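You operate a simulated robot arm through the tools that you are given. There is no shell and no other tool. Be economical: measure what you need, move in short steps, check, and stop when the job is done.

You are at the controls of a simulated two-armed robot. One attempt, no reset.

JOB
On the board top, fold the shop cloth in half, so that its two long edges meet.

It is judged by the outcome, as a careful person would: the job done as asked, and still so three seconds after it is handed in. It fails if anything else is knocked over, pushed out of place, dropped, spilled or broken. Flat cloth is picked up by pressing the open fingertips on it (5 to 10 N) and closing them slowly along it; thin cloth reads only 2 to 8 mm in the jaws.

ROBOT AND FRAMES
Two 7-joint arms with four-finger grippers on one trunk, on a base that drives. Base frame: it is fixed to the floor where the robot stands at the start and does not move with it; the origin is under the middle of the robot, x ahead of it, y to its left, z up; the surface under the hand at the start is at about z = 0.74. Lengths are in m, angles in rad, forces in N, time in s.
The left shoulder is at the start at [0.04, 0.181, 1.13], the right one opposite. With the tool pointing down near the work surface each hand reaches from about 0.3 to 0.82 m from the robot's upright axis, wherever it stands, measured 20 degrees to its own side. Places, roughly: board top [0.5, -0.3, 0.7]. Payload 3.67 kg a hand.
The tool frame of a hand sits at the grasp point between the pads (the TCP): z along the fingers, y along the line on which they close. The tips reach 0.028 m beyond it. The gripper opens to 0.112 m. The gripper's body begins 0.073 m behind the TCP.
Orientation is that of the tool frame in the base frame, as a unit quaternion [x, y, z, w]. With the fingers straight down and closing along the base's y, the tool's x points along the base's -x, its y along +y and its z along -z.

CONTROLS
- The arms move only by the tool step_arm. It takes "left_deltas", "right_deltas" or both (then of equal length, played together; a hand with none holds still); each is a list of rows, each an object of numbers (a shift or turn left out is 0, a gripper value left out holds the last): "dx", "dy", "dz": the shift along the tool's x, y, z in m; "rx", "ry", "rz": the turn, a rotation vector about the tool's x, y, z in rad; "hand": the opening, from 0 (shut) to 1 (fully open). In form: [{"dx": .., "dy": .., "dz": .., "rx": .., "ry": .., "rz": .., "hand": ..}, ...]. A call has 1 to 20 rows; each row shifts and turns the commanded pose from where the row before left it, along the tool's axes as they then stand. Rows are played at 5 a second. More than 0.05 m and 0.15 rad between two rows, or a gripper value outside its range, and nothing of the call is played. Where a pose cannot be reached the arm comes as near as it can. A force on the tool above 40 N (or 10 N above the force at the start of the call, whichever is more), or a blocked arm, ends the call early, and 0.2 s more pass. The fingers move at their own pace and stop on an object; they squeeze with about 22 N. The grip force told is the motor's: it shows also when the fingers shut on nothing. Time passes only in rows, and 0.2 s behind the last, so rows that do not move let the fingers close. It gives the time, the measured TCP pose, the force on the tool (base axes), the opening and the grip force at its end, in the units of the frame above (readings bear some noise), with the torque about the TCP (base axes, N m) and any sound that the robot's microphone picked up.
- Cameras (640 x 400 px; columns grow to the right, rows downward): "scene" is now at [0.0944, -0.03, 1.3412]; the picture's right is [-0.38, -0.93, 0.00], its down [-0.68, 0.28, -0.68] and it looks along [0.63, -0.26, -0.73] (base axes); focal length 290 px, centre (320, 200). "left" rides on the left gripper at [0.06, 0.018, -0.104] in its tool frame; the picture's right is [-0.29, 0.96, 0.00], its down [-0.80, -0.24, -0.55] and it looks along [-0.53, -0.16, 0.83] (tool axes); focal length 234 px, centre (320, 200). "right" rides on the right gripper at [0.06, -0.018, -0.104] in its tool frame; the picture's right is [0.29, 0.96, 0.00], its down [-0.80, 0.24, -0.55] and it looks along [-0.53, 0.16, 0.83] (tool axes); focal length 234 px, centre (320, 200). There is no depth. A picture from a camera that has moved, and an enlarged one, comes with that camera's place and axes in the base frame and with its lens.
- snapshot(camera): a new picture of that camera. It takes no simulated time.
- slide_trunk(by): slides the trunk up (or, below 0, down) by that many m; the arms and the scene camera ride with it, the base frame stays. It gives what a move gives, with no picture.
- base_move(legs): drives the robot by 1 to 6 legs, each [ahead, left, turn to the left] in m, m and rad, along the robot's own axes; the way and the turn of a leg run together, so that a leg with both is an arc; at most 1.5 m and 3.142 rad a leg. The arms and the cameras ride along, it lands a little off, and it stops where it bumps. It gives what a move gives.
- head_to(pan, tilt): turns the head with the scene camera to pan (to the left, within 1.501 rad either way) and tilt (down, from -0.506 to 1.204), counted from straight ahead of the robot. It gives what a move gives.
- zoom(camera, box): a new picture of the part [left, top, right, bottom] of that camera's present view, enlarged. It takes no simulated time.
- sign_off(): hands the job in; it is judged then, once.

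Go step by step. Nothing tells you exact positions but the pictures and the camera data: compare them with the known pose of the tool, close in by small moves and look again before you grip or let go. The budget is 120 turns and 88 pictures, counting those below and the enlarged ones. Unless the task says otherwise, let go and move clear before handing in.

The tools are called after ">>>" as a command line: name --argument value ..., lists and objects as JSON in quotes. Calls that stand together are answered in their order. step_arm: Moves the arms, as the interface text tells. Its arguments: {"type":"object","properties":{"left_deltas":{"type":"array"},"right_deltas":{"type":"array"}},"required":[]} The other tools are called the same way: slide_trunk (by) slides the trunk up or down; base_move (legs) drives the base; head_to (pan, tilt) turns the head that bears the scene camera; snapshot (camera) takes a picture; zoom (camera, box) takes an enlarged picture of a part of a camera's view; sign_off () hands the job in.

At the start:

```text
t: 0.0
left_ee_pos: [0.506, 0.0125, 0.9881]
left_tcp_rot: [0.001, 1.0, 0.0, 0.0]
left_force: [0.0, -1.0, 0.6]
left_moment: [0.04, -0.04, 0.01]
left_finger_gap: 0.1117
left_finger_force: 0.1
right_ee_pos: [0.4364, -0.5194, 0.9374]
right_tcp_rot: [0.0, 1.0, 0.001, 0.0]
right_force: [0.7, -0.1, -0.4]
right_moment: [0.03, -0.01, 0.03]
right_finger_gap: 0.1121
right_finger_force: 0.0
trunk travel left (down, up): [-0.25, 0.264]
robot x, y, heading: [0.0012, 0.0015, 0.005]
head pan, tilt: [-0.389, 0.824]
```

scene: 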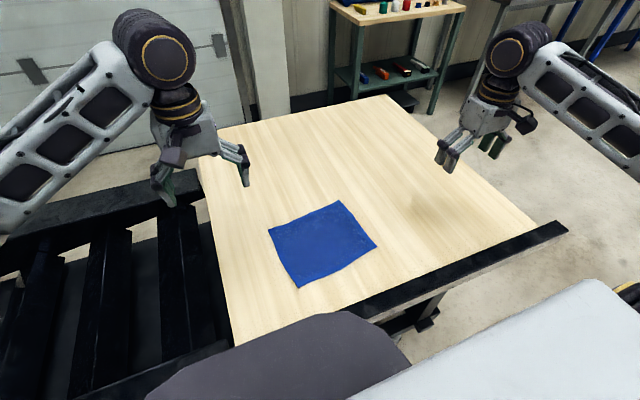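
right: 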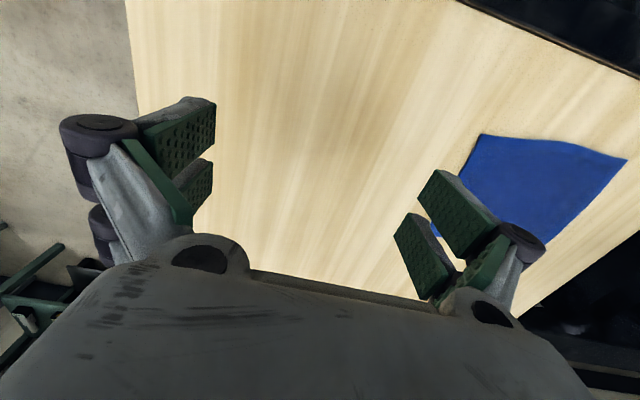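
left: 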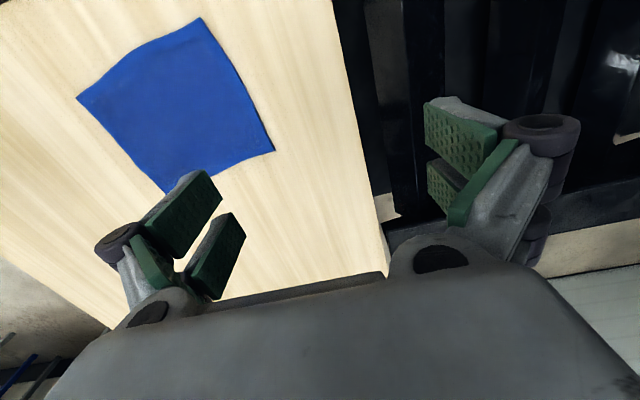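

The blue cloth lies on the board roughly ahead and slightly right of the robot. I'll enlarge the view to measure its corners.

>>> zoom --camera "scene" --box '[240, 180, 400, 300]'

>>> zoom --camera "left" --box '[60, 0, 300, 200]'

```text
3.33 times, centred on (320, 240) of scene
camera zoom: at [0.0944, -0.03, 1.3412], right [-0.38, -0.93, 0.0], down [-0.68, 0.28, -0.68], along [0.63, -0.26, -0.73], focal length 968 px, centre (320, 67)
```

zoom: 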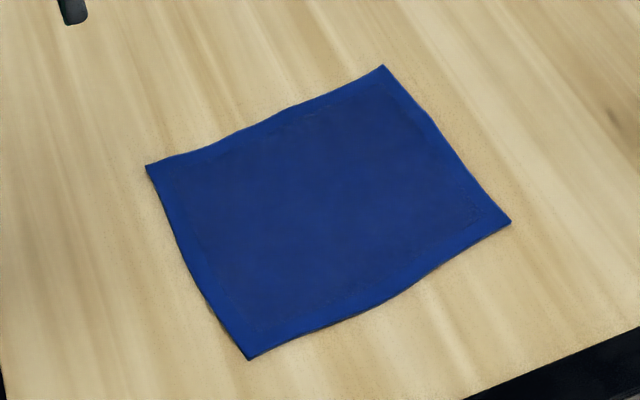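

```text
2.00 times, centred on (180, 100) of left
camera zoom: at [0.4469, 0.0301, 1.0923], right [0.29, 0.96, 0.0], down [0.8, -0.24, 0.55], along [0.53, -0.16, -0.83], focal length 468 px, centre (600, 400)
```

zoom: 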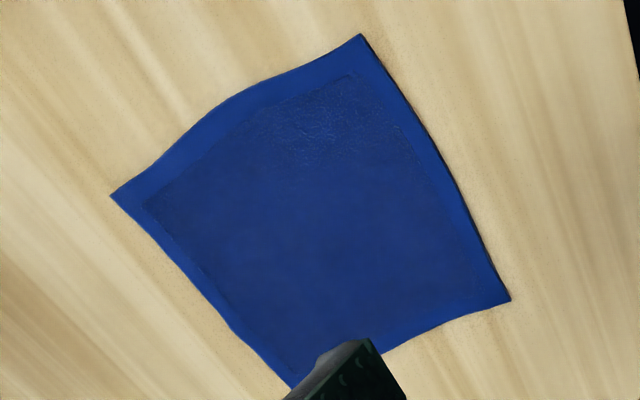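

The cloth measures about 0.215 × 0.18 m. Its long edges run roughly along y, the near one at x≈0.40 and the far one at x≈0.58, and the surface is at z≈0.74. I'll bring both hands above the ends of the near long edge, turned about 8° to match it and with the fingers part open.

>>> step_arm --left_deltas '[{"dx": 0.01609, "dy": -0.01994, "dz": 0.02257, "hand": 0.36}, {"dx": 0.01609, "dy": -0.01994, "dz": 0.02257}, {"dx": 0.01609, "dy": -0.01994, "dz": 0.02257}, {"dx": 0.01609, "dy": -0.01994, "dz": 0.02257}, {"dx": 0.01609, "dy": -0.01994, "dz": 0.02257}, {"dx": 0.01609, "dy": -0.01994, "dz": 0.02257}, {"dx": 0.01609, "dy": -0.01994, "dz": 0.02257}, {"rz": -0.139}, {}]' --right_deltas '[{"dx": 0.00313, "dy": 0.03446, "dz": 0.01534, "hand": 0.36}, {"dx": 0.00313, "dy": 0.03446, "dz": 0.01534}, {"dx": 0.00313, "dy": 0.03446, "dz": 0.01534}, {"dx": 0.00313, "dy": 0.03446, "dz": 0.01534}, {"dx": 0.00313, "dy": 0.03446, "dz": 0.01534}, {"dx": 0.00313, "dy": 0.03446, "dz": 0.01534}, {"dx": 0.00313, "dy": 0.03446, "dz": 0.01534}, {"rz": -0.139}, {}]'

>>> snapshot --camera "scene"

>>> snapshot --camera "left"

>>> snapshot --camera "right"

```text
t: 2.0
left_ee_pos: [0.3917, -0.1261, 0.8265]
left_tcp_rot: [-0.07, 0.998, 0.0, 0.0]
left_force: [0.1, 0.2, 0.2]
left_moment: [-0.03, 0.0, 0.01]
left_finger_gap: 0.0405
left_finger_force: 0.0
right_ee_pos: [0.4144, -0.2779, 0.8314]
right_tcp_rot: [-0.071, 0.997, 0.0, 0.0]
right_force: [0.4, 0.9, -0.2]
right_moment: [0.04, -0.04, -0.03]
right_finger_gap: 0.0401
right_finger_force: 0.1
trunk travel left (down, up): [-0.25, 0.264]
robot x, y, heading: [0.001, -0.0002, -0.001]
head pan, tilt: [-0.389, 0.824]
```

```text
82 pictures are left
camera scene: at [0.0945, -0.0299, 1.3412], right [-0.38, -0.93, 0.0], down [-0.68, 0.28, -0.68], along [0.63, -0.26, -0.73], focal length 290 px, centre (320, 200)
```

scene: 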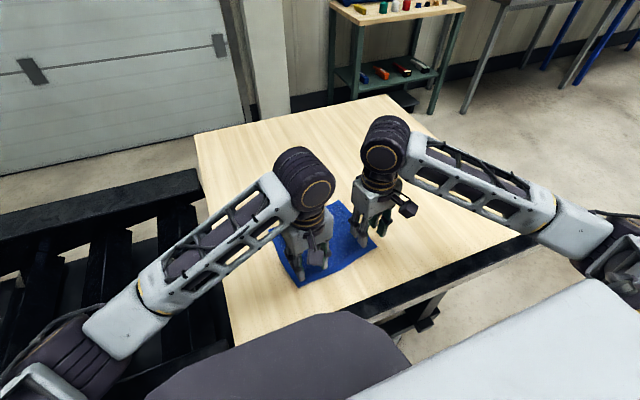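

```text
81 pictures are left
camera left: at [0.3312, -0.1177, 0.9314], right [0.15, 0.99, 0.0], down [0.82, -0.13, 0.55], along [0.55, -0.08, -0.83], focal length 234 px, centre (320, 200)
```

left: 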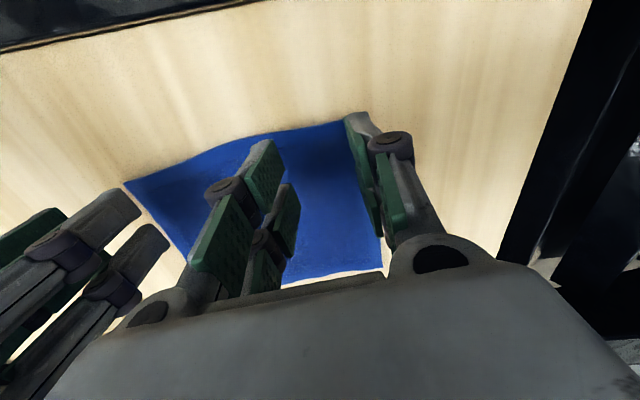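

```text
80 pictures are left
camera right: at [0.3577, -0.3052, 0.9345], right [-0.42, 0.91, 0.0], down [0.76, 0.35, 0.55], along [0.5, 0.23, -0.83], focal length 234 px, centre (320, 200)
```

right: 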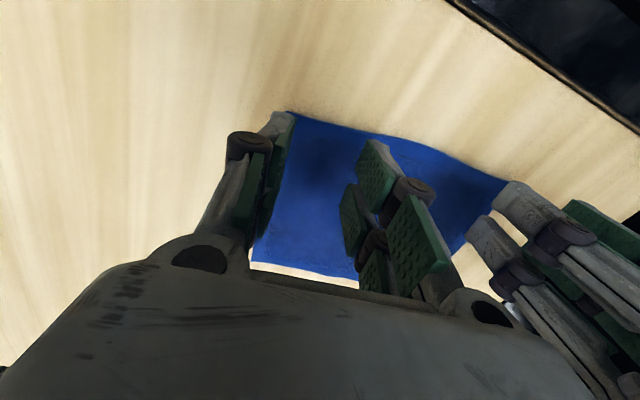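

Both wrist views confirm the corners to within a few millimetres. I'm lowering until the tips are just above the cloth.

>>> step_arm --left_deltas '[{"dz": 0.02}, {"dz": 0.02}, {"dz": 0.012}, {}]' --right_deltas '[{"dz": 0.02, "dx": 0.003}, {"dz": 0.02}, {"dz": 0.016}, {}]'

>>> snapshot --camera "left"

>>> snapshot --camera "right"

```text
t: 3.0
left_ee_pos: [0.3946, -0.1263, 0.7773]
left_tcp_rot: [-0.07, 0.998, 0.0, 0.0]
left_force: [-0.3, 0.1, 0.4]
left_moment: [-0.01, 0.02, 0.01]
left_finger_gap: 0.0403
left_finger_force: 0.0
right_ee_pos: [0.412, -0.2776, 0.7741]
right_tcp_rot: [-0.071, 0.998, -0.001, 0.0]
right_force: [-0.2, -0.2, 0.7]
right_moment: [-0.05, 0.02, -0.03]
right_finger_gap: 0.0404
right_finger_force: 0.0
trunk travel left (down, up): [-0.25, 0.264]
robot x, y, heading: [0.0018, -0.001, -0.0]
head pan, tilt: [-0.389, 0.824]
```

```text
79 pictures are left
camera left: at [0.332, -0.1177, 0.8815], right [0.15, 0.99, 0.0], down [0.82, -0.13, 0.55], along [0.55, -0.08, -0.83], focal length 234 px, centre (320, 200)
```

left: 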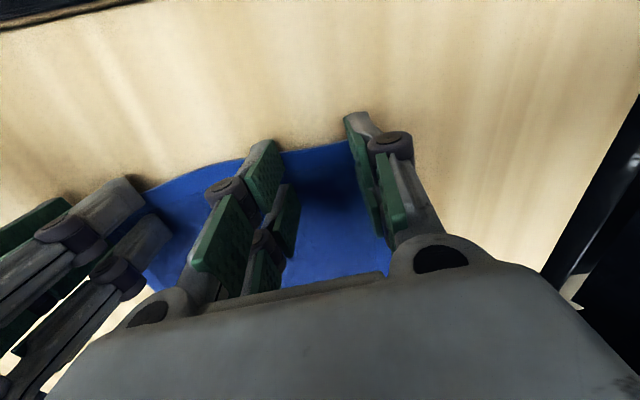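

```text
78 pictures are left
camera right: at [0.3548, -0.3051, 0.8777], right [-0.42, 0.91, 0.0], down [0.76, 0.35, 0.55], along [0.5, 0.23, -0.83], focal length 234 px, centre (320, 200)
```

right: 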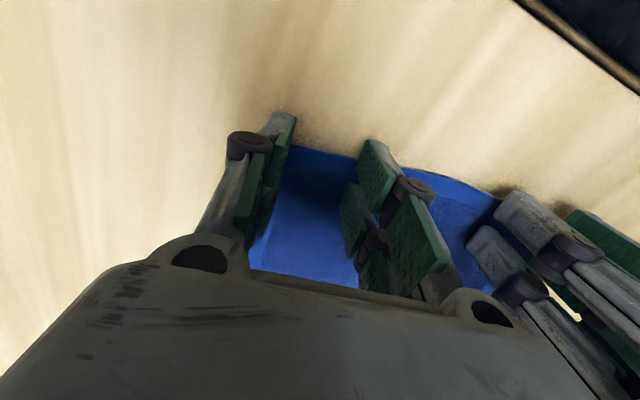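

The tips hover 5–8 mm above the cloth, right at the edge corners. I'm shifting slightly inward and pressing down gently.

>>> step_arm --left_deltas '[{"dy": -0.003, "dx": -0.002, "dz": 0.003}, {"dz": 0.003}, {"dz": 0.002}, {"dz": 0.001}, {}]' --right_deltas '[{"dy": 0.003, "dx": -0.003, "dz": 0.002}, {"dz": 0.002}, {"dz": 0.001}, {"dz": 0.001}, {}]'

```text
t: 4.2
left_ee_pos: [0.3957, -0.1293, 0.7698]
left_tcp_rot: [-0.069, 0.998, 0.0, 0.001]
left_force: [1.3, 0.1, 11.9]
left_moment: [0.03, -0.16, -0.02]
left_finger_gap: 0.0406
left_finger_force: 0.1
right_ee_pos: [0.4137, -0.2747, 0.7708]
right_tcp_rot: [-0.069, 0.998, -0.001, 0.001]
right_force: [3.3, 0.2, 12.3]
right_moment: [0.09, -0.19, -0.03]
right_finger_gap: 0.0407
right_finger_force: 0.0
trunk travel left (down, up): [-0.25, 0.264]
robot x, y, heading: [-0.0013, 0.0008, 0.002]
head pan, tilt: [-0.389, 0.824]
```

Contact reads about 12 N on each hand, which is slightly high. I'll back off a hair and close slowly.

>>> step_arm --left_deltas '[{"dz": -0.0007}, {"hand": 0.33}, {"hand": 0.3}, {"hand": 0.27}, {"hand": 0.24}, {"hand": 0.21}, {"hand": 0.18}, {"hand": 0.15}, {"hand": 0.12}, {"hand": 0.09}, {"hand": 0.06}, {"hand": 0.03}, {"hand": 0.0}, {}, {}]' --right_deltas '[{"dz": -0.0007}, {"hand": 0.33}, {"hand": 0.3}, {"hand": 0.27}, {"hand": 0.24}, {"hand": 0.21}, {"hand": 0.18}, {"hand": 0.15}, {"hand": 0.12}, {"hand": 0.09}, {"hand": 0.06}, {"hand": 0.03}, {"hand": 0.0}, {}, {}]'

>>> snapshot --camera "left"

>>> snapshot --camera "right"

```text
t: 7.4
left_ee_pos: [0.3962, -0.1299, 0.7703]
left_tcp_rot: [-0.07, 0.998, 0.0, -0.001]
left_force: [0.6, -10.7, 8.0]
left_moment: [-0.26, -0.14, 0.02]
left_finger_gap: 0.0077
left_finger_force: 22.6
right_ee_pos: [0.413, -0.2745, 0.7692]
right_tcp_rot: [-0.07, 0.998, -0.001, 0.0]
right_force: [-2.9, 11.7, 3.4]
right_moment: [0.31, 0.01, 0.07]
right_finger_gap: 0.0046
right_finger_force: 21.9
trunk travel left (down, up): [-0.25, 0.264]
robot x, y, heading: [-0.0012, -0.0, -0.0]
head pan, tilt: [-0.389, 0.824]
```

```text
77 pictures are left
camera left: at [0.334, -0.1206, 0.8743], right [0.15, 0.99, 0.0], down [0.82, -0.13, 0.55], along [0.55, -0.09, -0.83], focal length 234 px, centre (320, 200)
```

left: 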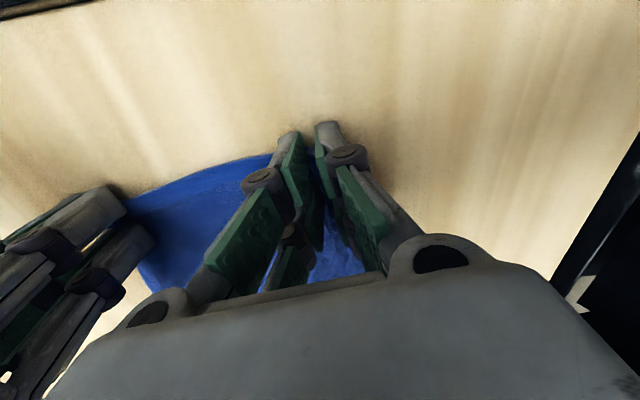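

```text
76 pictures are left
camera right: at [0.3566, -0.3021, 0.8735], right [-0.42, 0.91, 0.0], down [0.76, 0.35, 0.55], along [0.5, 0.23, -0.83], focal length 234 px, centre (320, 200)
```

right: 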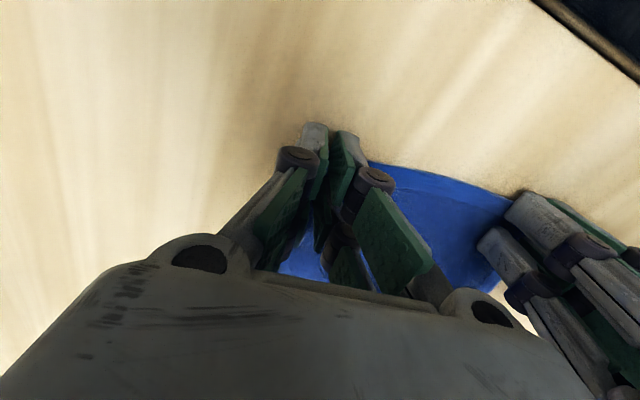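

Both jaws hold cloth, with gaps of 7.7 and 4.6 mm, but the cloth is taut between the hands. I'll bring the hands a little closer together while lifting a few centimetres, then check.

>>> step_arm --left_deltas '[{"dy": -0.002, "dz": -0.002}, {"dy": -0.002, "dz": -0.006}, {"dz": -0.012, "dx": -0.002}, {"dz": -0.012, "dx": -0.004}, {}]' --right_deltas '[{"dy": 0.002, "dz": -0.002}, {"dy": 0.002, "dz": -0.006}, {"dz": -0.012, "dx": -0.002}, {"dz": -0.012, "dx": -0.004}, {}]'

>>> snapshot --camera "left"

>>> snapshot --camera "right"

>>> zoom --camera "scene" --box '[240, 150, 440, 300]'

```text
t: 8.6
left_ee_pos: [0.4022, -0.1328, 0.8018]
left_tcp_rot: [-0.07, 0.998, 0.001, -0.001]
left_force: [0.1, -0.3, 0.0]
left_moment: [-0.03, -0.03, -0.01]
left_finger_gap: 0.0072
left_finger_force: 22.3
right_ee_pos: [0.4196, -0.2709, 0.8022]
right_tcp_rot: [-0.07, 0.998, 0.0, 0.0]
right_force: [0.8, -0.2, 0.2]
right_moment: [0.02, -0.01, 0.02]
right_finger_gap: 0.0037
right_finger_force: 21.6
trunk travel left (down, up): [-0.25, 0.264]
robot x, y, heading: [-0.0001, -0.0013, 0.003]
head pan, tilt: [-0.389, 0.824]
```

```text
75 pictures are left
camera left: at [0.3411, -0.1241, 0.907], right [0.15, 0.99, 0.0], down [0.82, -0.13, 0.55], along [0.55, -0.08, -0.83], focal length 234 px, centre (320, 200)
```

left: 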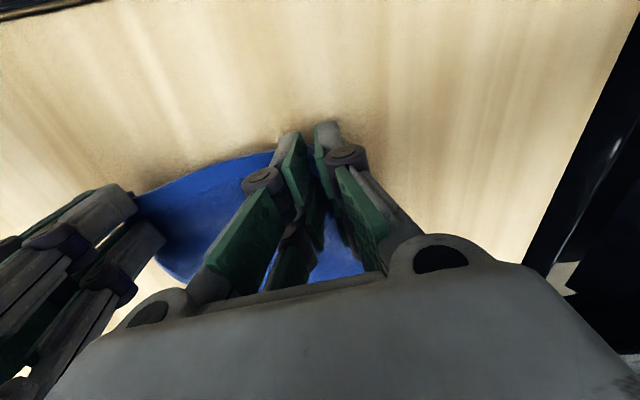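

```text
74 pictures are left
camera right: at [0.3631, -0.2973, 0.9049], right [-0.42, 0.91, 0.0], down [0.76, 0.35, 0.55], along [0.5, 0.23, -0.83], focal length 234 px, centre (320, 200)
```

right: 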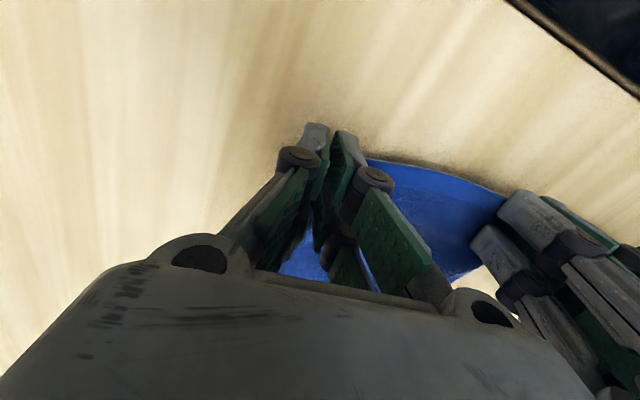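

```text
2.67 times, centred on (340, 225) of scene
camera zoom: at [0.0941, -0.0302, 1.3412], right [-0.38, -0.93, 0.0], down [-0.68, 0.28, -0.68], along [0.63, -0.26, -0.73], focal length 774 px, centre (267, 133)
```

zoom: 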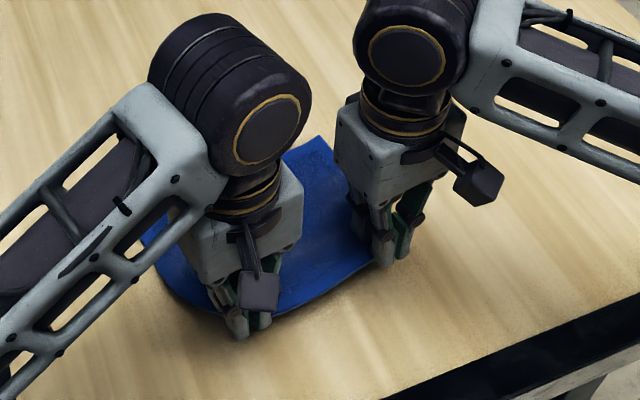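

The cloth lifted cleanly in both jaws. Next I'll carry the near edge over in an arc, tilting the hands so the edge rolls over, and check partway.

>>> step_arm --left_deltas '[{"dx": -0.018, "dz": -0.0179, "ry": 0.1}, {"dx": -0.0187, "dz": -0.0136, "ry": 0.1}, {"dx": -0.02, "dz": -0.0117, "ry": 0.1, "dy": -0.001}, {"dx": -0.0205, "dz": -0.0077, "ry": 0.1, "dy": -0.001}, {"dx": -0.0212, "dz": -0.0059, "ry": 0.1, "dy": -0.001}, {"dx": -0.0207, "dz": -0.0032, "ry": 0.1, "dy": -0.001}, {}]' --right_deltas '[{"dx": -0.018, "dz": -0.0179, "ry": 0.1}, {"dx": -0.0187, "dz": -0.0136, "ry": 0.1}, {"dx": -0.02, "dz": -0.0117, "ry": 0.1, "dy": -0.001}, {"dx": -0.0205, "dz": -0.0077, "ry": 0.1, "dy": -0.001}, {"dx": -0.0212, "dz": -0.0059, "ry": 0.1, "dy": -0.001}, {"dx": -0.0207, "dz": -0.0032, "ry": 0.1, "dy": -0.001}, {}]'

>>> zoom --camera "scene" --box '[240, 150, 440, 300]'

>>> snapshot --camera "left"

>>> snapshot --camera "right"

```text
t: 10.2
left_ee_pos: [0.5242, -0.118, 0.8318]
left_tcp_rot: [-0.066, 0.953, -0.022, -0.295]
left_force: [0.5, -4.0, 0.0]
left_moment: [-0.07, -0.06, 0.06]
left_finger_gap: 0.0072
left_finger_force: 22.3
right_ee_pos: [0.5408, -0.257, 0.8305]
right_tcp_rot: [-0.067, 0.953, -0.02, -0.295]
right_force: [-1.3, 3.5, -0.1]
right_moment: [0.06, -0.01, -0.05]
right_finger_gap: 0.0036
right_finger_force: 21.8
trunk travel left (down, up): [-0.25, 0.264]
robot x, y, heading: [-0.0018, 0.0019, 0.001]
head pan, tilt: [-0.389, 0.824]
```

```text
2.67 times, centred on (340, 225) of scene
camera zoom: at [0.093, -0.0303, 1.3413], right [-0.38, -0.93, 0.0], down [-0.68, 0.28, -0.68], along [0.63, -0.26, -0.73], focal length 774 px, centre (267, 133)
```

zoom: 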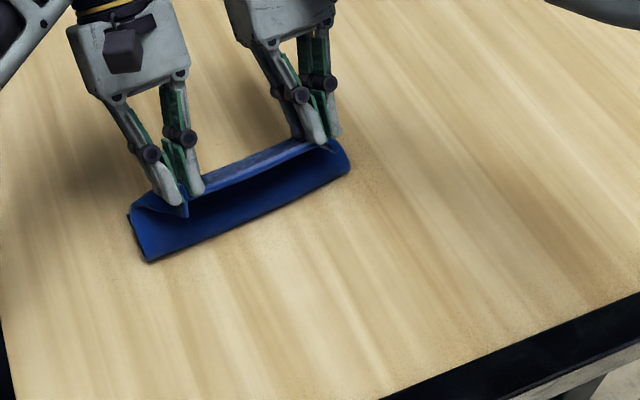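

```text
71 pictures are left
camera left: at [0.5314, -0.0989, 0.9519], right [0.1, 0.98, -0.16], down [0.99, -0.1, 0.01], along [-0.01, -0.16, -0.99], focal length 234 px, centre (320, 200)
```

left: 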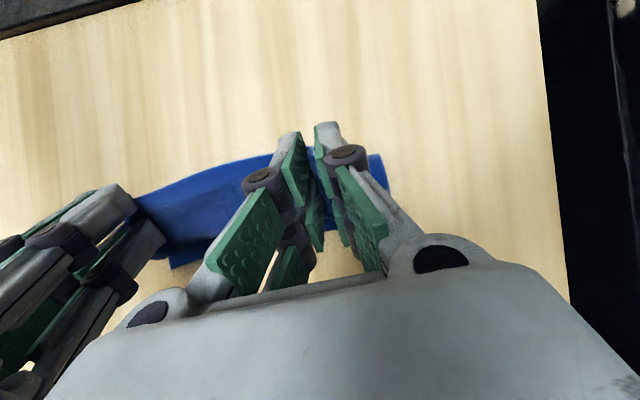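

```text
70 pictures are left
camera right: at [0.553, -0.2749, 0.949], right [-0.37, 0.92, 0.16], down [0.93, 0.37, 0.01], along [-0.05, 0.15, -0.99], focal length 234 px, centre (320, 200)
```

right: 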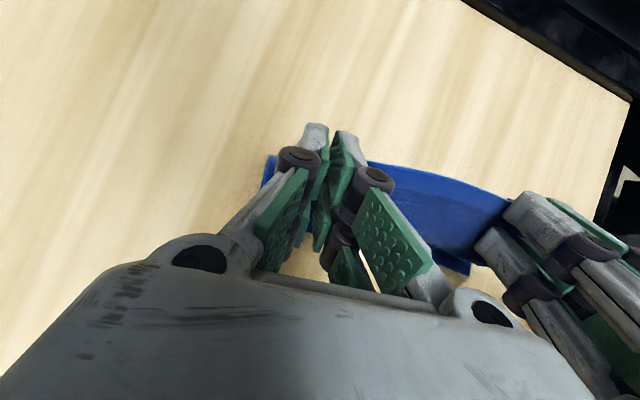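

The edge is rolling over nicely and the far edge hasn't moved. I'll continue the arc down toward the far edge.

>>> step_arm --left_deltas '[{"dx": -0.0208, "dz": -0.0007, "ry": 0.1}, {"dx": -0.0196, "dz": 0.001, "ry": 0.1}, {"dx": -0.0177, "dz": 0.0033}, {"dx": -0.0142, "dz": 0.004}, {}]' --right_deltas '[{"dx": -0.0208, "dz": -0.0007, "ry": 0.1}, {"dx": -0.0196, "dz": 0.001, "ry": 0.1}, {"dx": -0.0177, "dz": 0.0033}, {"dx": -0.0142, "dz": 0.004}, {}]'

>>> zoom --camera "scene" --box '[240, 130, 440, 280]'

>>> snapshot --camera "left"

>>> snapshot --camera "right"

```text
t: 11.4
left_ee_pos: [0.5459, -0.1141, 0.8095]
left_tcp_rot: [-0.065, 0.938, -0.024, -0.341]
left_force: [4.7, -13.1, -4.6]
left_moment: [-0.2, -0.14, 0.24]
left_finger_gap: 0.0079
left_finger_force: 22.2
left hand out of reach, approached as far as the arm can: row 2, 3, 4
right_ee_pos: [0.5911, -0.2511, 0.7793]
right_tcp_rot: [-0.066, 0.919, -0.027, -0.388]
right_force: [-3.7, 13.4, 27.2]
right_moment: [0.35, 0.13, -0.17]
right_finger_gap: 0.0044
right_finger_force: 21.5
trunk travel left (down, up): [-0.25, 0.264]
robot x, y, heading: [0.0036, 0.0006, -0.001]
head pan, tilt: [-0.389, 0.824]
```

```text
2.67 times, centred on (340, 205) of scene
camera zoom: at [0.0924, -0.0303, 1.3415], right [-0.38, -0.93, 0.0], down [-0.68, 0.28, -0.68], along [0.63, -0.26, -0.73], focal length 774 px, centre (267, 187)
```

zoom: 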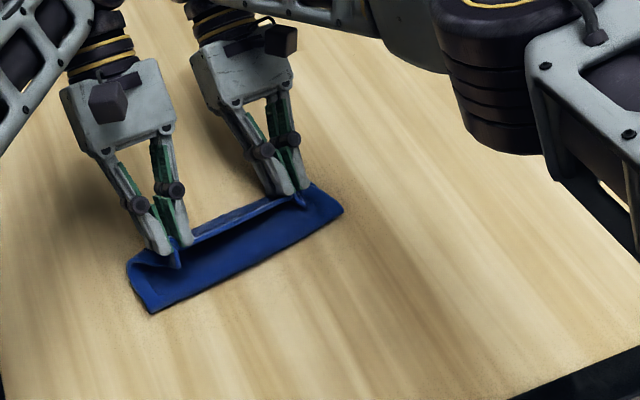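

```text
68 pictures are left
camera left: at [0.5644, -0.093, 0.929], right [0.09, 0.98, -0.19], down [0.99, -0.1, -0.09], along [-0.11, -0.18, -0.98], focal length 234 px, centre (320, 200)
```

left: 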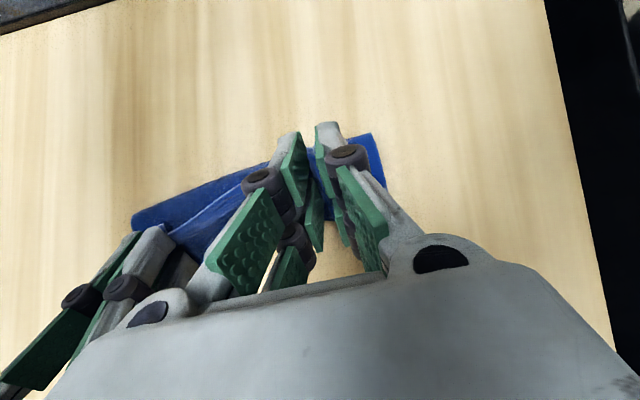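

```text
67 pictures are left
camera right: at [0.6263, -0.2637, 0.8948], right [-0.33, 0.92, 0.21], down [0.91, 0.37, -0.18], along [-0.25, 0.13, -0.96], focal length 234 px, centre (320, 200)
```

right: 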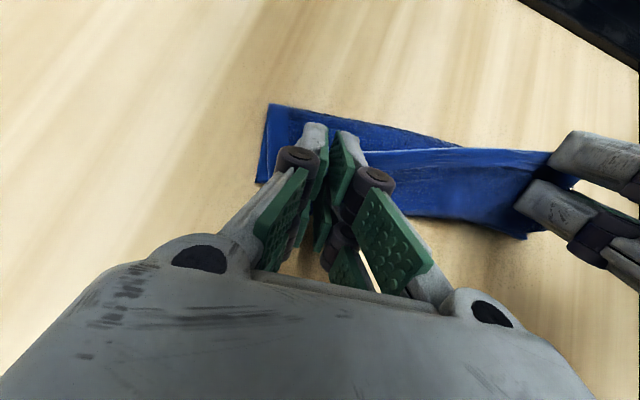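

The left hand ran out of reach because of its tilt, and the right hand is pressing a bit hard. I'll ease the right hand up and reduce the left hand's tilt so it can reach its spot.

>>> step_arm --left_deltas '[{"ry": -0.13}, {"ry": -0.13}, {"ry": -0.13}, {}, {}]' --right_deltas '[{"dx": 0.0086, "dz": -0.0084}, {}, {}, {}, {}]'

>>> snapshot --camera "right"

```text
t: 12.6
left_ee_pos: [0.5479, -0.1116, 0.8087]
left_tcp_rot: [-0.069, 0.986, -0.009, -0.155]
left_force: [0.4, -5.4, -0.8]
left_moment: [-0.16, -0.07, 0.08]
left_finger_gap: 0.0077
left_finger_force: 22.7
right_ee_pos: [0.5911, -0.2488, 0.7908]
right_tcp_rot: [-0.064, 0.919, -0.029, -0.388]
right_force: [-1.4, 6.0, 0.7]
right_moment: [0.1, 0.04, -0.11]
right_finger_gap: 0.0036
right_finger_force: 21.6
trunk travel left (down, up): [-0.25, 0.264]
robot x, y, heading: [-0.0019, -0.0016, -0.0]
head pan, tilt: [-0.389, 0.824]
```

```text
66 pictures are left
camera right: at [0.6274, -0.2632, 0.9049], right [-0.33, 0.92, 0.21], down [0.91, 0.37, -0.19], along [-0.25, 0.13, -0.96], focal length 234 px, centre (320, 200)
```

right: 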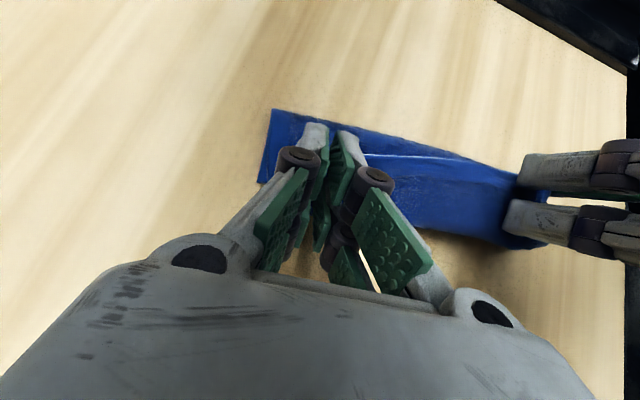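

The hands are relaxed now. Before setting down, I need a clearer view of where the lower layer's far edge lies.

>>> zoom --camera "right" --box '[220, 80, 560, 290]'

>>> zoom --camera "left" --box '[100, 80, 440, 290]'

>>> zoom --camera "scene" --box '[260, 150, 380, 260]'

```text
1.88 times, centred on (390, 185) of right
camera zoom: at [0.6274, -0.2632, 0.9049], right [-0.33, 0.92, 0.21], down [0.91, 0.37, -0.19], along [-0.25, 0.13, -0.96], focal length 441 px, centre (188, 228)
```

zoom: 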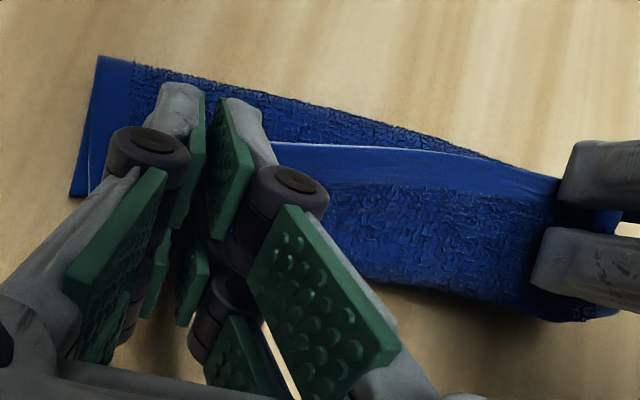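

```text
1.88 times, centred on (270, 185) of left
camera zoom: at [0.5207, -0.0992, 0.9262], right [0.14, 0.99, -0.09], down [0.95, -0.11, 0.28], along [0.27, -0.12, -0.95], focal length 441 px, centre (414, 228)
```

zoom: 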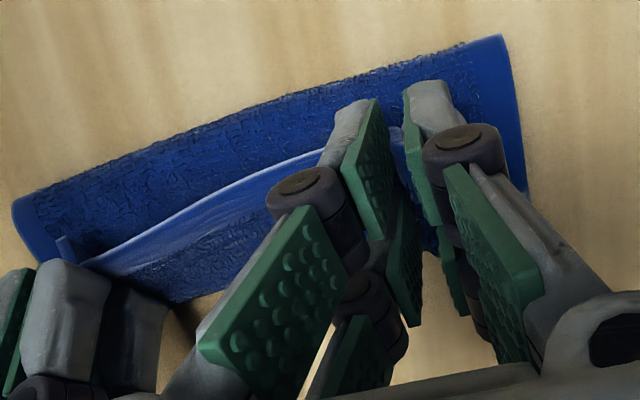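

```text
3.64 times, centred on (320, 205) of scene
camera zoom: at [0.0946, -0.0297, 1.3411], right [-0.38, -0.93, 0.0], down [-0.68, 0.28, -0.68], along [0.63, -0.26, -0.73], focal length 1055 px, centre (320, 182)
```

zoom: 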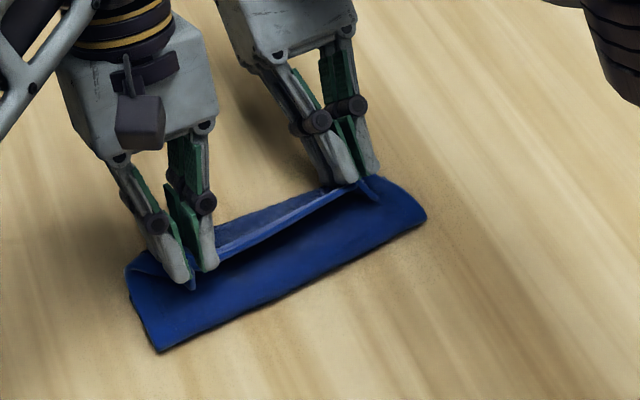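

The cloth has rolled too far: the fold lies about 3 cm past the middle, with an extra loop under the jaws. I'll back both hands up to let the lower layer settle, then repeat on a lower path.

>>> step_arm --left_deltas '[{"dx": 0.0179, "dz": 0.0055}, {"dx": 0.0179, "dz": 0.0055}, {"dx": 0.0179, "dz": 0.0055}, {"dx": 0.0179, "dz": 0.0055}, {"dx": 0.0179, "dz": 0.0055}, {}]' --right_deltas '[{"dx": 0.0196, "dz": 0.0143, "ry": -0.149}, {"dx": 0.0214, "dz": 0.0113, "ry": -0.149}, {"dx": 0.0229, "dz": 0.008, "ry": -0.149}, {"dx": 0.0238, "dz": 0.0045}, {"dx": 0.0238, "dz": 0.0045}, {}]'

>>> zoom --camera "scene" --box '[240, 150, 400, 300]'

>>> snapshot --camera "left"

>>> snapshot --camera "right"

```text
t: 14.0
left_ee_pos: [0.4556, -0.1247, 0.807]
left_tcp_rot: [-0.069, 0.985, -0.011, -0.155]
left_force: [-0.6, 0.2, 0.8]
left_moment: [-0.03, 0.0, -0.05]
left_finger_gap: 0.0041
left_finger_force: 21.6
right_ee_pos: [0.4717, -0.2673, 0.8074]
right_tcp_rot: [-0.068, 0.982, -0.012, -0.175]
right_force: [0.6, 0.2, 0.0]
right_moment: [-0.05, -0.04, 0.02]
right_finger_gap: 0.0022
right_finger_force: 21.7
trunk travel left (down, up): [-0.25, 0.264]
robot x, y, heading: [-0.0033, 0.0002, 0.007]
head pan, tilt: [-0.389, 0.824]
```

```text
2.67 times, centred on (320, 225) of scene
camera zoom: at [0.095, -0.0293, 1.3411], right [-0.38, -0.93, 0.0], down [-0.68, 0.28, -0.68], along [0.63, -0.26, -0.73], focal length 774 px, centre (320, 133)
```

zoom: 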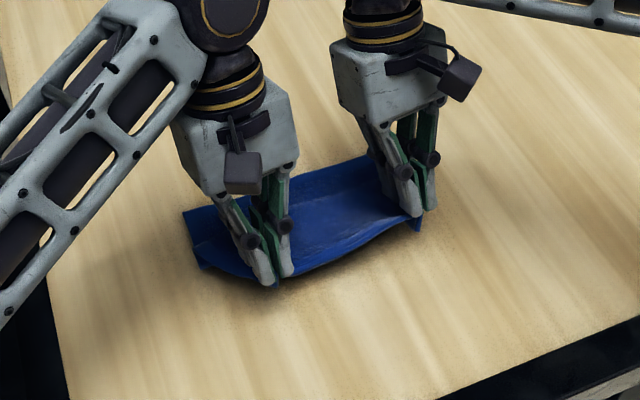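

```text
61 pictures are left
camera left: at [0.4286, -0.1113, 0.9261], right [0.14, 0.99, -0.09], down [0.95, -0.11, 0.28], along [0.27, -0.12, -0.96], focal length 234 px, centre (320, 200)
```

left: 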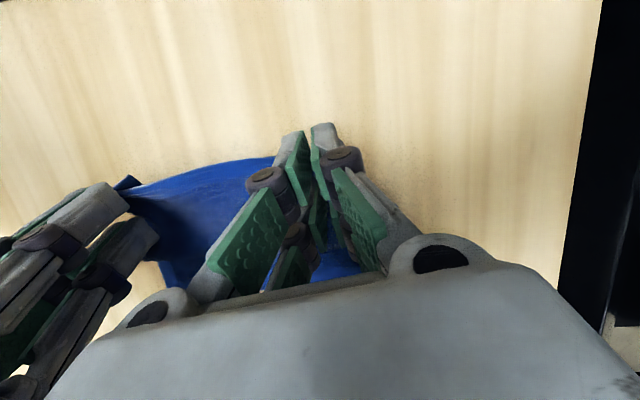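

```text
60 pictures are left
camera right: at [0.4542, -0.2889, 0.925], right [-0.4, 0.91, 0.1], down [0.9, 0.37, 0.24], along [0.19, 0.19, -0.96], focal length 234 px, centre (320, 200)
```

right: 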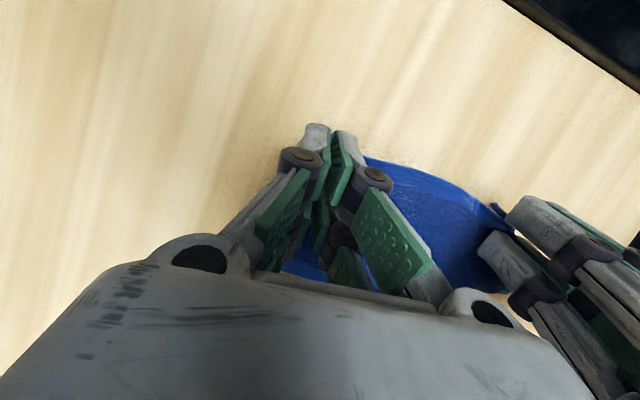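

The far edge is still in place and the cloth has settled back. I'll repeat the carry on a lower path that gradually pulls the loop out.

>>> step_arm --left_deltas '[{"dx": -0.0082, "dz": -0.0134}, {"dx": -0.0126, "dz": -0.0096}, {"dx": -0.0142, "dz": -0.0049}, {"dx": -0.0158, "dz": -0.0002}, {"dx": -0.0171, "dz": 0.0036}, {"dx": -0.015, "dz": 0.0065}, {}]' --right_deltas '[{"dx": -0.011, "dz": -0.0144}, {"dx": -0.0126, "dz": -0.0096}, {"dx": -0.0142, "dz": -0.0049}, {"dx": -0.0158, "dz": -0.0002}, {"dx": -0.0171, "dz": 0.0036}, {"dx": -0.015, "dz": 0.0065}, {}]'

>>> zoom --camera "scene" --box '[240, 150, 400, 300]'

>>> zoom --camera "right" --box '[220, 80, 560, 290]'

```text
t: 15.6
left_ee_pos: [0.5396, -0.1151, 0.8003]
left_tcp_rot: [-0.069, 0.986, -0.011, -0.154]
left_force: [0.1, -0.2, -0.3]
left_moment: [0.0, -0.04, 0.0]
left_finger_gap: 0.004
left_finger_force: 22.1
right_ee_pos: [0.5571, -0.2574, 0.7965]
right_tcp_rot: [-0.069, 0.982, -0.012, -0.174]
right_force: [-0.1, 0.0, 0.0]
right_moment: [-0.02, 0.0, -0.02]
right_finger_gap: 0.0024
right_finger_force: 22.1
trunk travel left (down, up): [-0.25, 0.264]
robot x, y, heading: [-0.0006, 0.0011, 0.003]
head pan, tilt: [-0.389, 0.824]
```

```text
2.67 times, centred on (320, 225) of scene
camera zoom: at [0.0939, -0.03, 1.3412], right [-0.38, -0.93, 0.0], down [-0.68, 0.28, -0.68], along [0.63, -0.26, -0.73], focal length 774 px, centre (320, 133)
```

zoom: 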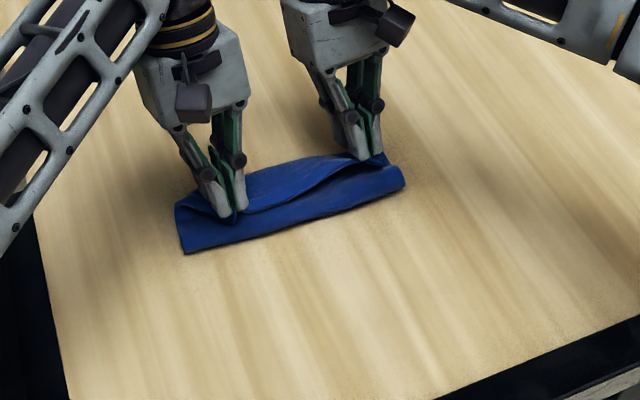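

```text
1.88 times, centred on (390, 185) of right
camera zoom: at [0.5393, -0.278, 0.9147], right [-0.4, 0.91, 0.1], down [0.9, 0.37, 0.24], along [0.19, 0.19, -0.96], focal length 441 px, centre (188, 228)
```

zoom: 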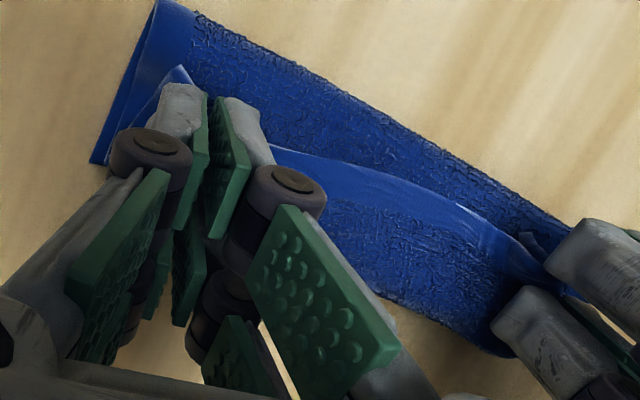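

The jaw direction makes the cloth form a Z-loop: it is pinched along its edge, so it leaves the jaws facing the wrong way. I'll lay the edge back where it started, release, and re-grip with the fingers closing across the edge so the cloth hangs straight from the tips.

>>> step_arm --left_deltas '[{"dx": 0.0221, "dz": -0.003}, {"dx": 0.0205, "dz": 0.0018}, {"dx": 0.0189, "dz": 0.0065}, {"dx": 0.0189, "dz": 0.0065}, {"dx": 0.0189, "dz": 0.0065}, {"dx": 0.013, "dz": 0.004, "ry": -0.1}, {"dx": 0.013, "dz": 0.003, "ry": -0.1}, {"dx": 0.013, "dz": 0.001, "ry": -0.11}, {}]' --right_deltas '[{"dx": 0.0221, "dz": -0.003}, {"dx": 0.0205, "dz": 0.0018}, {"dx": 0.0189, "dz": 0.0065}, {"dx": 0.0189, "dz": 0.0065}, {"dx": 0.0189, "dz": 0.0065}, {"dx": 0.013, "dz": 0.004, "ry": -0.11}, {"dx": 0.013, "dz": 0.003, "ry": -0.12}, {"dx": 0.013, "dz": 0.001, "ry": -0.12}, {}]'

>>> zoom --camera "scene" --box '[240, 150, 400, 300]'

```text
t: 17.6
left_ee_pos: [0.3999, -0.1351, 0.812]
left_tcp_rot: [-0.07, 0.998, 0.001, 0.0]
left_force: [0.5, 0.7, -0.6]
left_moment: [0.02, 0.05, -0.03]
left_finger_gap: 0.0038
left_finger_force: 21.9
right_ee_pos: [0.4233, -0.2753, 0.8157]
right_tcp_rot: [-0.069, 0.998, 0.0, -0.001]
right_force: [0.4, 0.0, 0.4]
right_moment: [-0.05, 0.0, 0.0]
right_finger_gap: 0.0024
right_finger_force: 21.8
trunk travel left (down, up): [-0.25, 0.264]
robot x, y, heading: [-0.0011, -0.0, -0.001]
head pan, tilt: [-0.389, 0.824]
```

```text
2.67 times, centred on (320, 225) of scene
camera zoom: at [0.0957, -0.0297, 1.341], right [-0.38, -0.93, 0.0], down [-0.68, 0.28, -0.68], along [0.63, -0.26, -0.73], focal length 774 px, centre (320, 133)
```

zoom: 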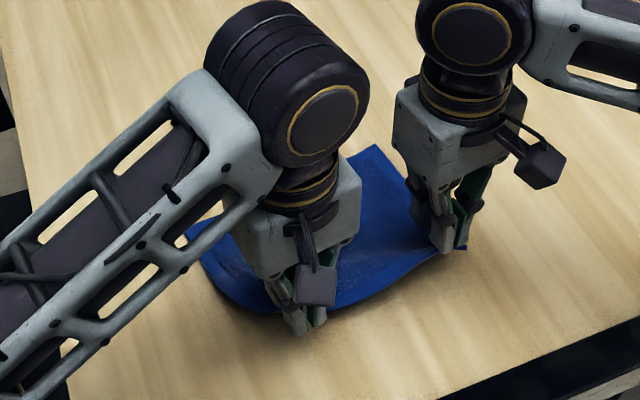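

The cloth is unrolled again. I'm lowering the edge to the board, spreading it slightly, then releasing and lifting away.

>>> step_arm --left_deltas '[{"dz": 0.014, "dx": 0.002, "dy": 0.001}, {"dz": 0.014, "dx": 0.002, "dy": 0.001}, {"dz": 0.012, "dx": 0.003, "dy": 0.002}, {}, {"hand": 0.1}, {"hand": 0.2}, {"hand": 0.3}, {}, {"dz": -0.03}, {"dz": -0.04}, {"dz": -0.04}, {}]' --right_deltas '[{"dz": 0.015, "dx": 0.003, "dy": -0.001}, {"dz": 0.015, "dx": 0.004, "dy": -0.001}, {"dz": 0.0125, "dx": 0.005, "dy": -0.001}, {}, {"hand": 0.1}, {"hand": 0.2}, {"hand": 0.3}, {}, {"dz": -0.03}, {"dz": -0.04}, {"dz": -0.04}, {}]'

>>> snapshot --camera "left"

>>> snapshot --camera "right"

```text
t: 20.2
left_ee_pos: [0.3924, -0.1263, 0.8842]
left_tcp_rot: [-0.071, 0.998, 0.002, 0.0]
left_force: [0.1, -0.8, 0.8]
left_moment: [0.01, 0.01, -0.01]
left_finger_gap: 0.0336
left_finger_force: 0.1
right_ee_pos: [0.4091, -0.2803, 0.8817]
right_tcp_rot: [-0.07, 0.998, 0.0, -0.001]
right_force: [0.5, 0.0, -0.4]
right_moment: [-0.02, 0.0, -0.01]
right_finger_gap: 0.0338
right_finger_force: 0.1
trunk travel left (down, up): [-0.25, 0.264]
robot x, y, heading: [0.0005, 0.0018, -0.001]
head pan, tilt: [-0.389, 0.824]
```

```text
56 pictures are left
camera left: at [0.3321, -0.1183, 0.9896], right [0.15, 0.99, 0.0], down [0.82, -0.13, 0.55], along [0.55, -0.08, -0.83], focal length 234 px, centre (320, 200)
```

left: 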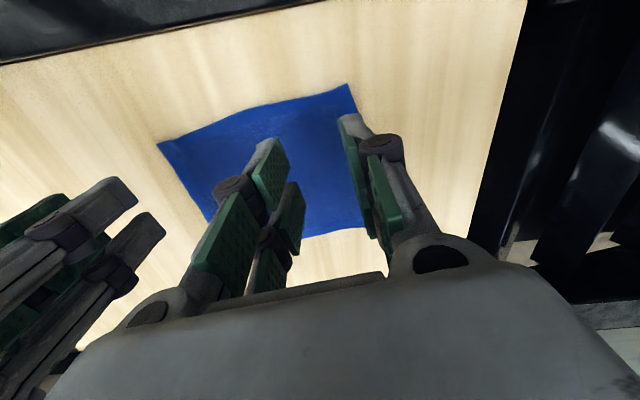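

```text
55 pictures are left
camera right: at [0.3534, -0.3073, 0.985], right [-0.42, 0.91, 0.0], down [0.76, 0.35, 0.55], along [0.5, 0.23, -0.83], focal length 234 px, centre (320, 200)
```

right: 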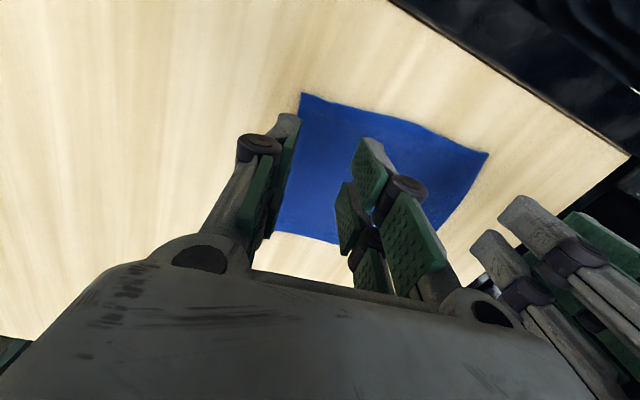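

The cloth is flat again and slightly nearer to the robot. I'll move the hands aside, turn each 90° so the fingers close across the edge, and measure afresh.

>>> step_arm --left_deltas '[{"dy": 0.045}, {"dy": 0.045}, {"dy": 0.045}, {"rz": 0.143}, {"rz": 0.143}, {"rz": 0.143}, {"rz": 0.143}, {"rz": 0.143}, {"rz": 0.143}, {"rz": 0.143}, {"rz": 0.143}, {"rz": 0.143}, {"rz": 0.143}, {"rz": 0.141}, {}]' --right_deltas '[{"dy": -0.045}, {"dy": -0.045}, {"dy": -0.045}, {"rz": -0.143}, {"rz": -0.143}, {"rz": -0.143}, {"rz": -0.143}, {"rz": -0.143}, {"rz": -0.143}, {"rz": -0.143}, {"rz": -0.143}, {"rz": -0.143}, {"rz": -0.143}, {"rz": -0.141}, {}]'

>>> zoom --camera "scene" --box '[200, 160, 440, 310]'

```text
t: 23.4
left_ee_pos: [0.3742, 0.0022, 0.8847]
left_tcp_rot: [0.657, 0.754, -0.001, 0.0]
left_force: [-1.0, -0.1, 0.0]
left_moment: [0.01, -0.02, 0.0]
left_finger_gap: 0.0335
left_finger_force: 0.1
right_ee_pos: [0.4277, -0.4123, 0.8844]
right_tcp_rot: [0.755, -0.656, -0.001, 0.001]
right_force: [0.6, 0.0, 0.3]
right_moment: [-0.02, 0.0, -0.03]
right_finger_gap: 0.0336
right_finger_force: 0.0
trunk travel left (down, up): [-0.25, 0.264]
robot x, y, heading: [0.0013, 0.001, -0.001]
head pan, tilt: [-0.389, 0.824]
```

```text
2.67 times, centred on (320, 235) of scene
camera zoom: at [0.0943, -0.03, 1.3412], right [-0.38, -0.93, 0.0], down [-0.68, 0.28, -0.68], along [0.63, -0.26, -0.73], focal length 774 px, centre (320, 107)
```

zoom: 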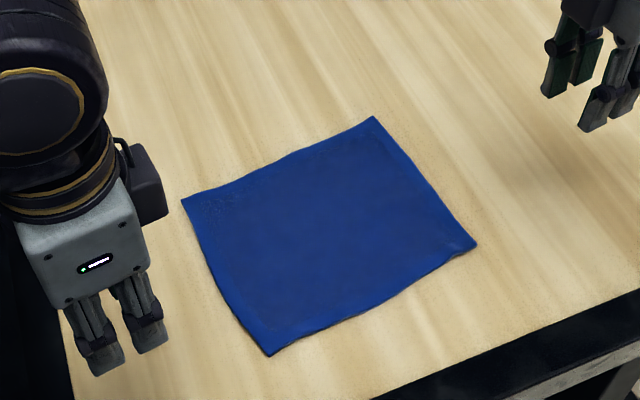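

The cloth is flat and shifted about 15 mm nearer, with C≈(.369,−.097) and B≈(.399,−.307). I'm bringing the turned hands over the near-edge corners.

>>> step_arm --left_deltas '[{"dx": -0.0299, "dz": 0.0212, "hand": 0.2}, {"dx": -0.0299, "dz": 0.0212}, {"dx": -0.0299, "dz": 0.0212}, {"dx": -0.0299, "dz": 0.0212}, {}, {}]' --right_deltas '[{"dx": -0.0327, "dy": -0.0014, "dz": 0.021, "hand": 0.2}, {"dx": -0.0327, "dy": -0.0014, "dz": 0.021}, {"dx": -0.0327, "dy": -0.0014, "dz": 0.021}, {"dx": -0.0327, "dy": -0.0014, "dz": 0.021}, {}, {}]'

>>> snapshot --camera "left"

>>> snapshot --camera "right"

```text
t: 24.8
left_ee_pos: [0.3891, -0.116, 0.8003]
left_tcp_rot: [0.656, 0.755, 0.0, 0.0]
left_force: [-1.2, 0.4, 0.5]
left_moment: [0.04, 0.03, -0.04]
left_finger_gap: 0.0225
left_finger_force: 0.1
right_ee_pos: [0.4151, -0.2804, 0.7981]
right_tcp_rot: [0.755, -0.656, -0.001, 0.001]
right_force: [-0.6, -0.6, 0.3]
right_moment: [0.03, 0.01, 0.02]
right_finger_gap: 0.0225
right_finger_force: 0.1
trunk travel left (down, up): [-0.25, 0.264]
robot x, y, heading: [-0.0007, -0.0008, 0.001]
head pan, tilt: [-0.389, 0.824]
```

```text
53 pictures are left
camera left: at [0.3989, -0.055, 0.9045], right [0.99, -0.15, 0.0], down [-0.13, -0.82, 0.55], along [-0.08, -0.55, -0.83], focal length 234 px, centre (320, 200)
```

left: 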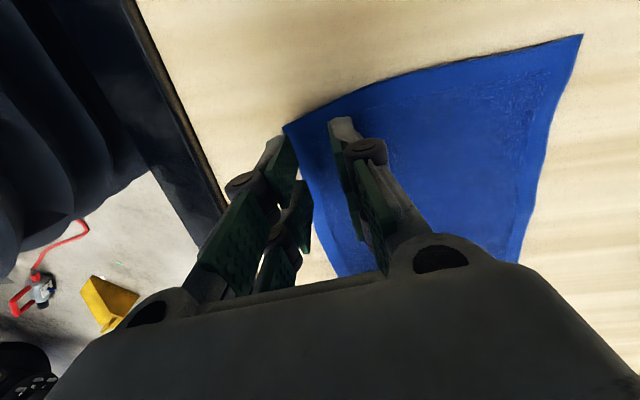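

```text
52 pictures are left
camera right: at [0.4414, -0.338, 0.9018], right [-0.91, -0.42, 0.0], down [-0.35, 0.76, 0.55], along [-0.23, 0.5, -0.83], focal length 234 px, centre (320, 200)
```

right: 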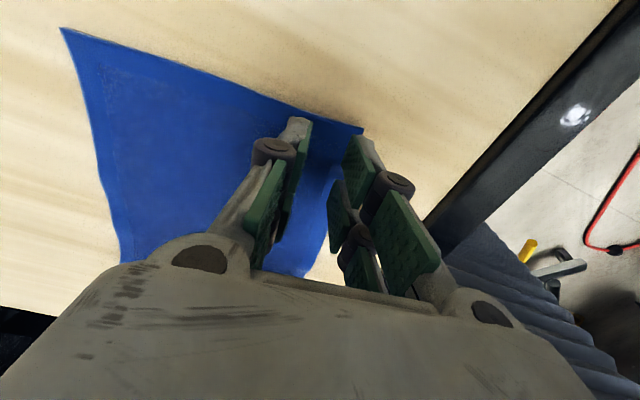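

Both hands straddle a 22 mm strip at the near edge. I'm nudging them a few millimetres inward and pressing down.

>>> step_arm --left_deltas '[{"dy": 0.005, "dz": 0.012}, {"dz": 0.01}, {"dz": 0.005}, {"dz": 0.002}, {"dz": 0.001}, {}]' --right_deltas '[{"dy": -0.003, "dz": 0.012}, {"dz": 0.009}, {"dz": 0.004}, {"dz": 0.002}, {"dz": 0.001}, {}]'

```text
t: 26.2
left_ee_pos: [0.3949, -0.1159, 0.7704]
left_tcp_rot: [0.656, 0.755, 0.001, 0.0]
left_force: [-0.4, 2.3, 8.8]
left_moment: [0.06, 0.02, 0.04]
left_finger_gap: 0.0224
left_finger_force: 0.1
right_ee_pos: [0.4177, -0.2822, 0.772]
right_tcp_rot: [0.754, -0.656, -0.001, 0.002]
right_force: [0.9, 0.2, 1.5]
right_moment: [-0.01, 0.01, 0.01]
right_finger_gap: 0.0224
right_finger_force: 0.1
trunk travel left (down, up): [-0.25, 0.264]
robot x, y, heading: [-0.0014, -0.0015, 0.0]
head pan, tilt: [-0.389, 0.824]
```

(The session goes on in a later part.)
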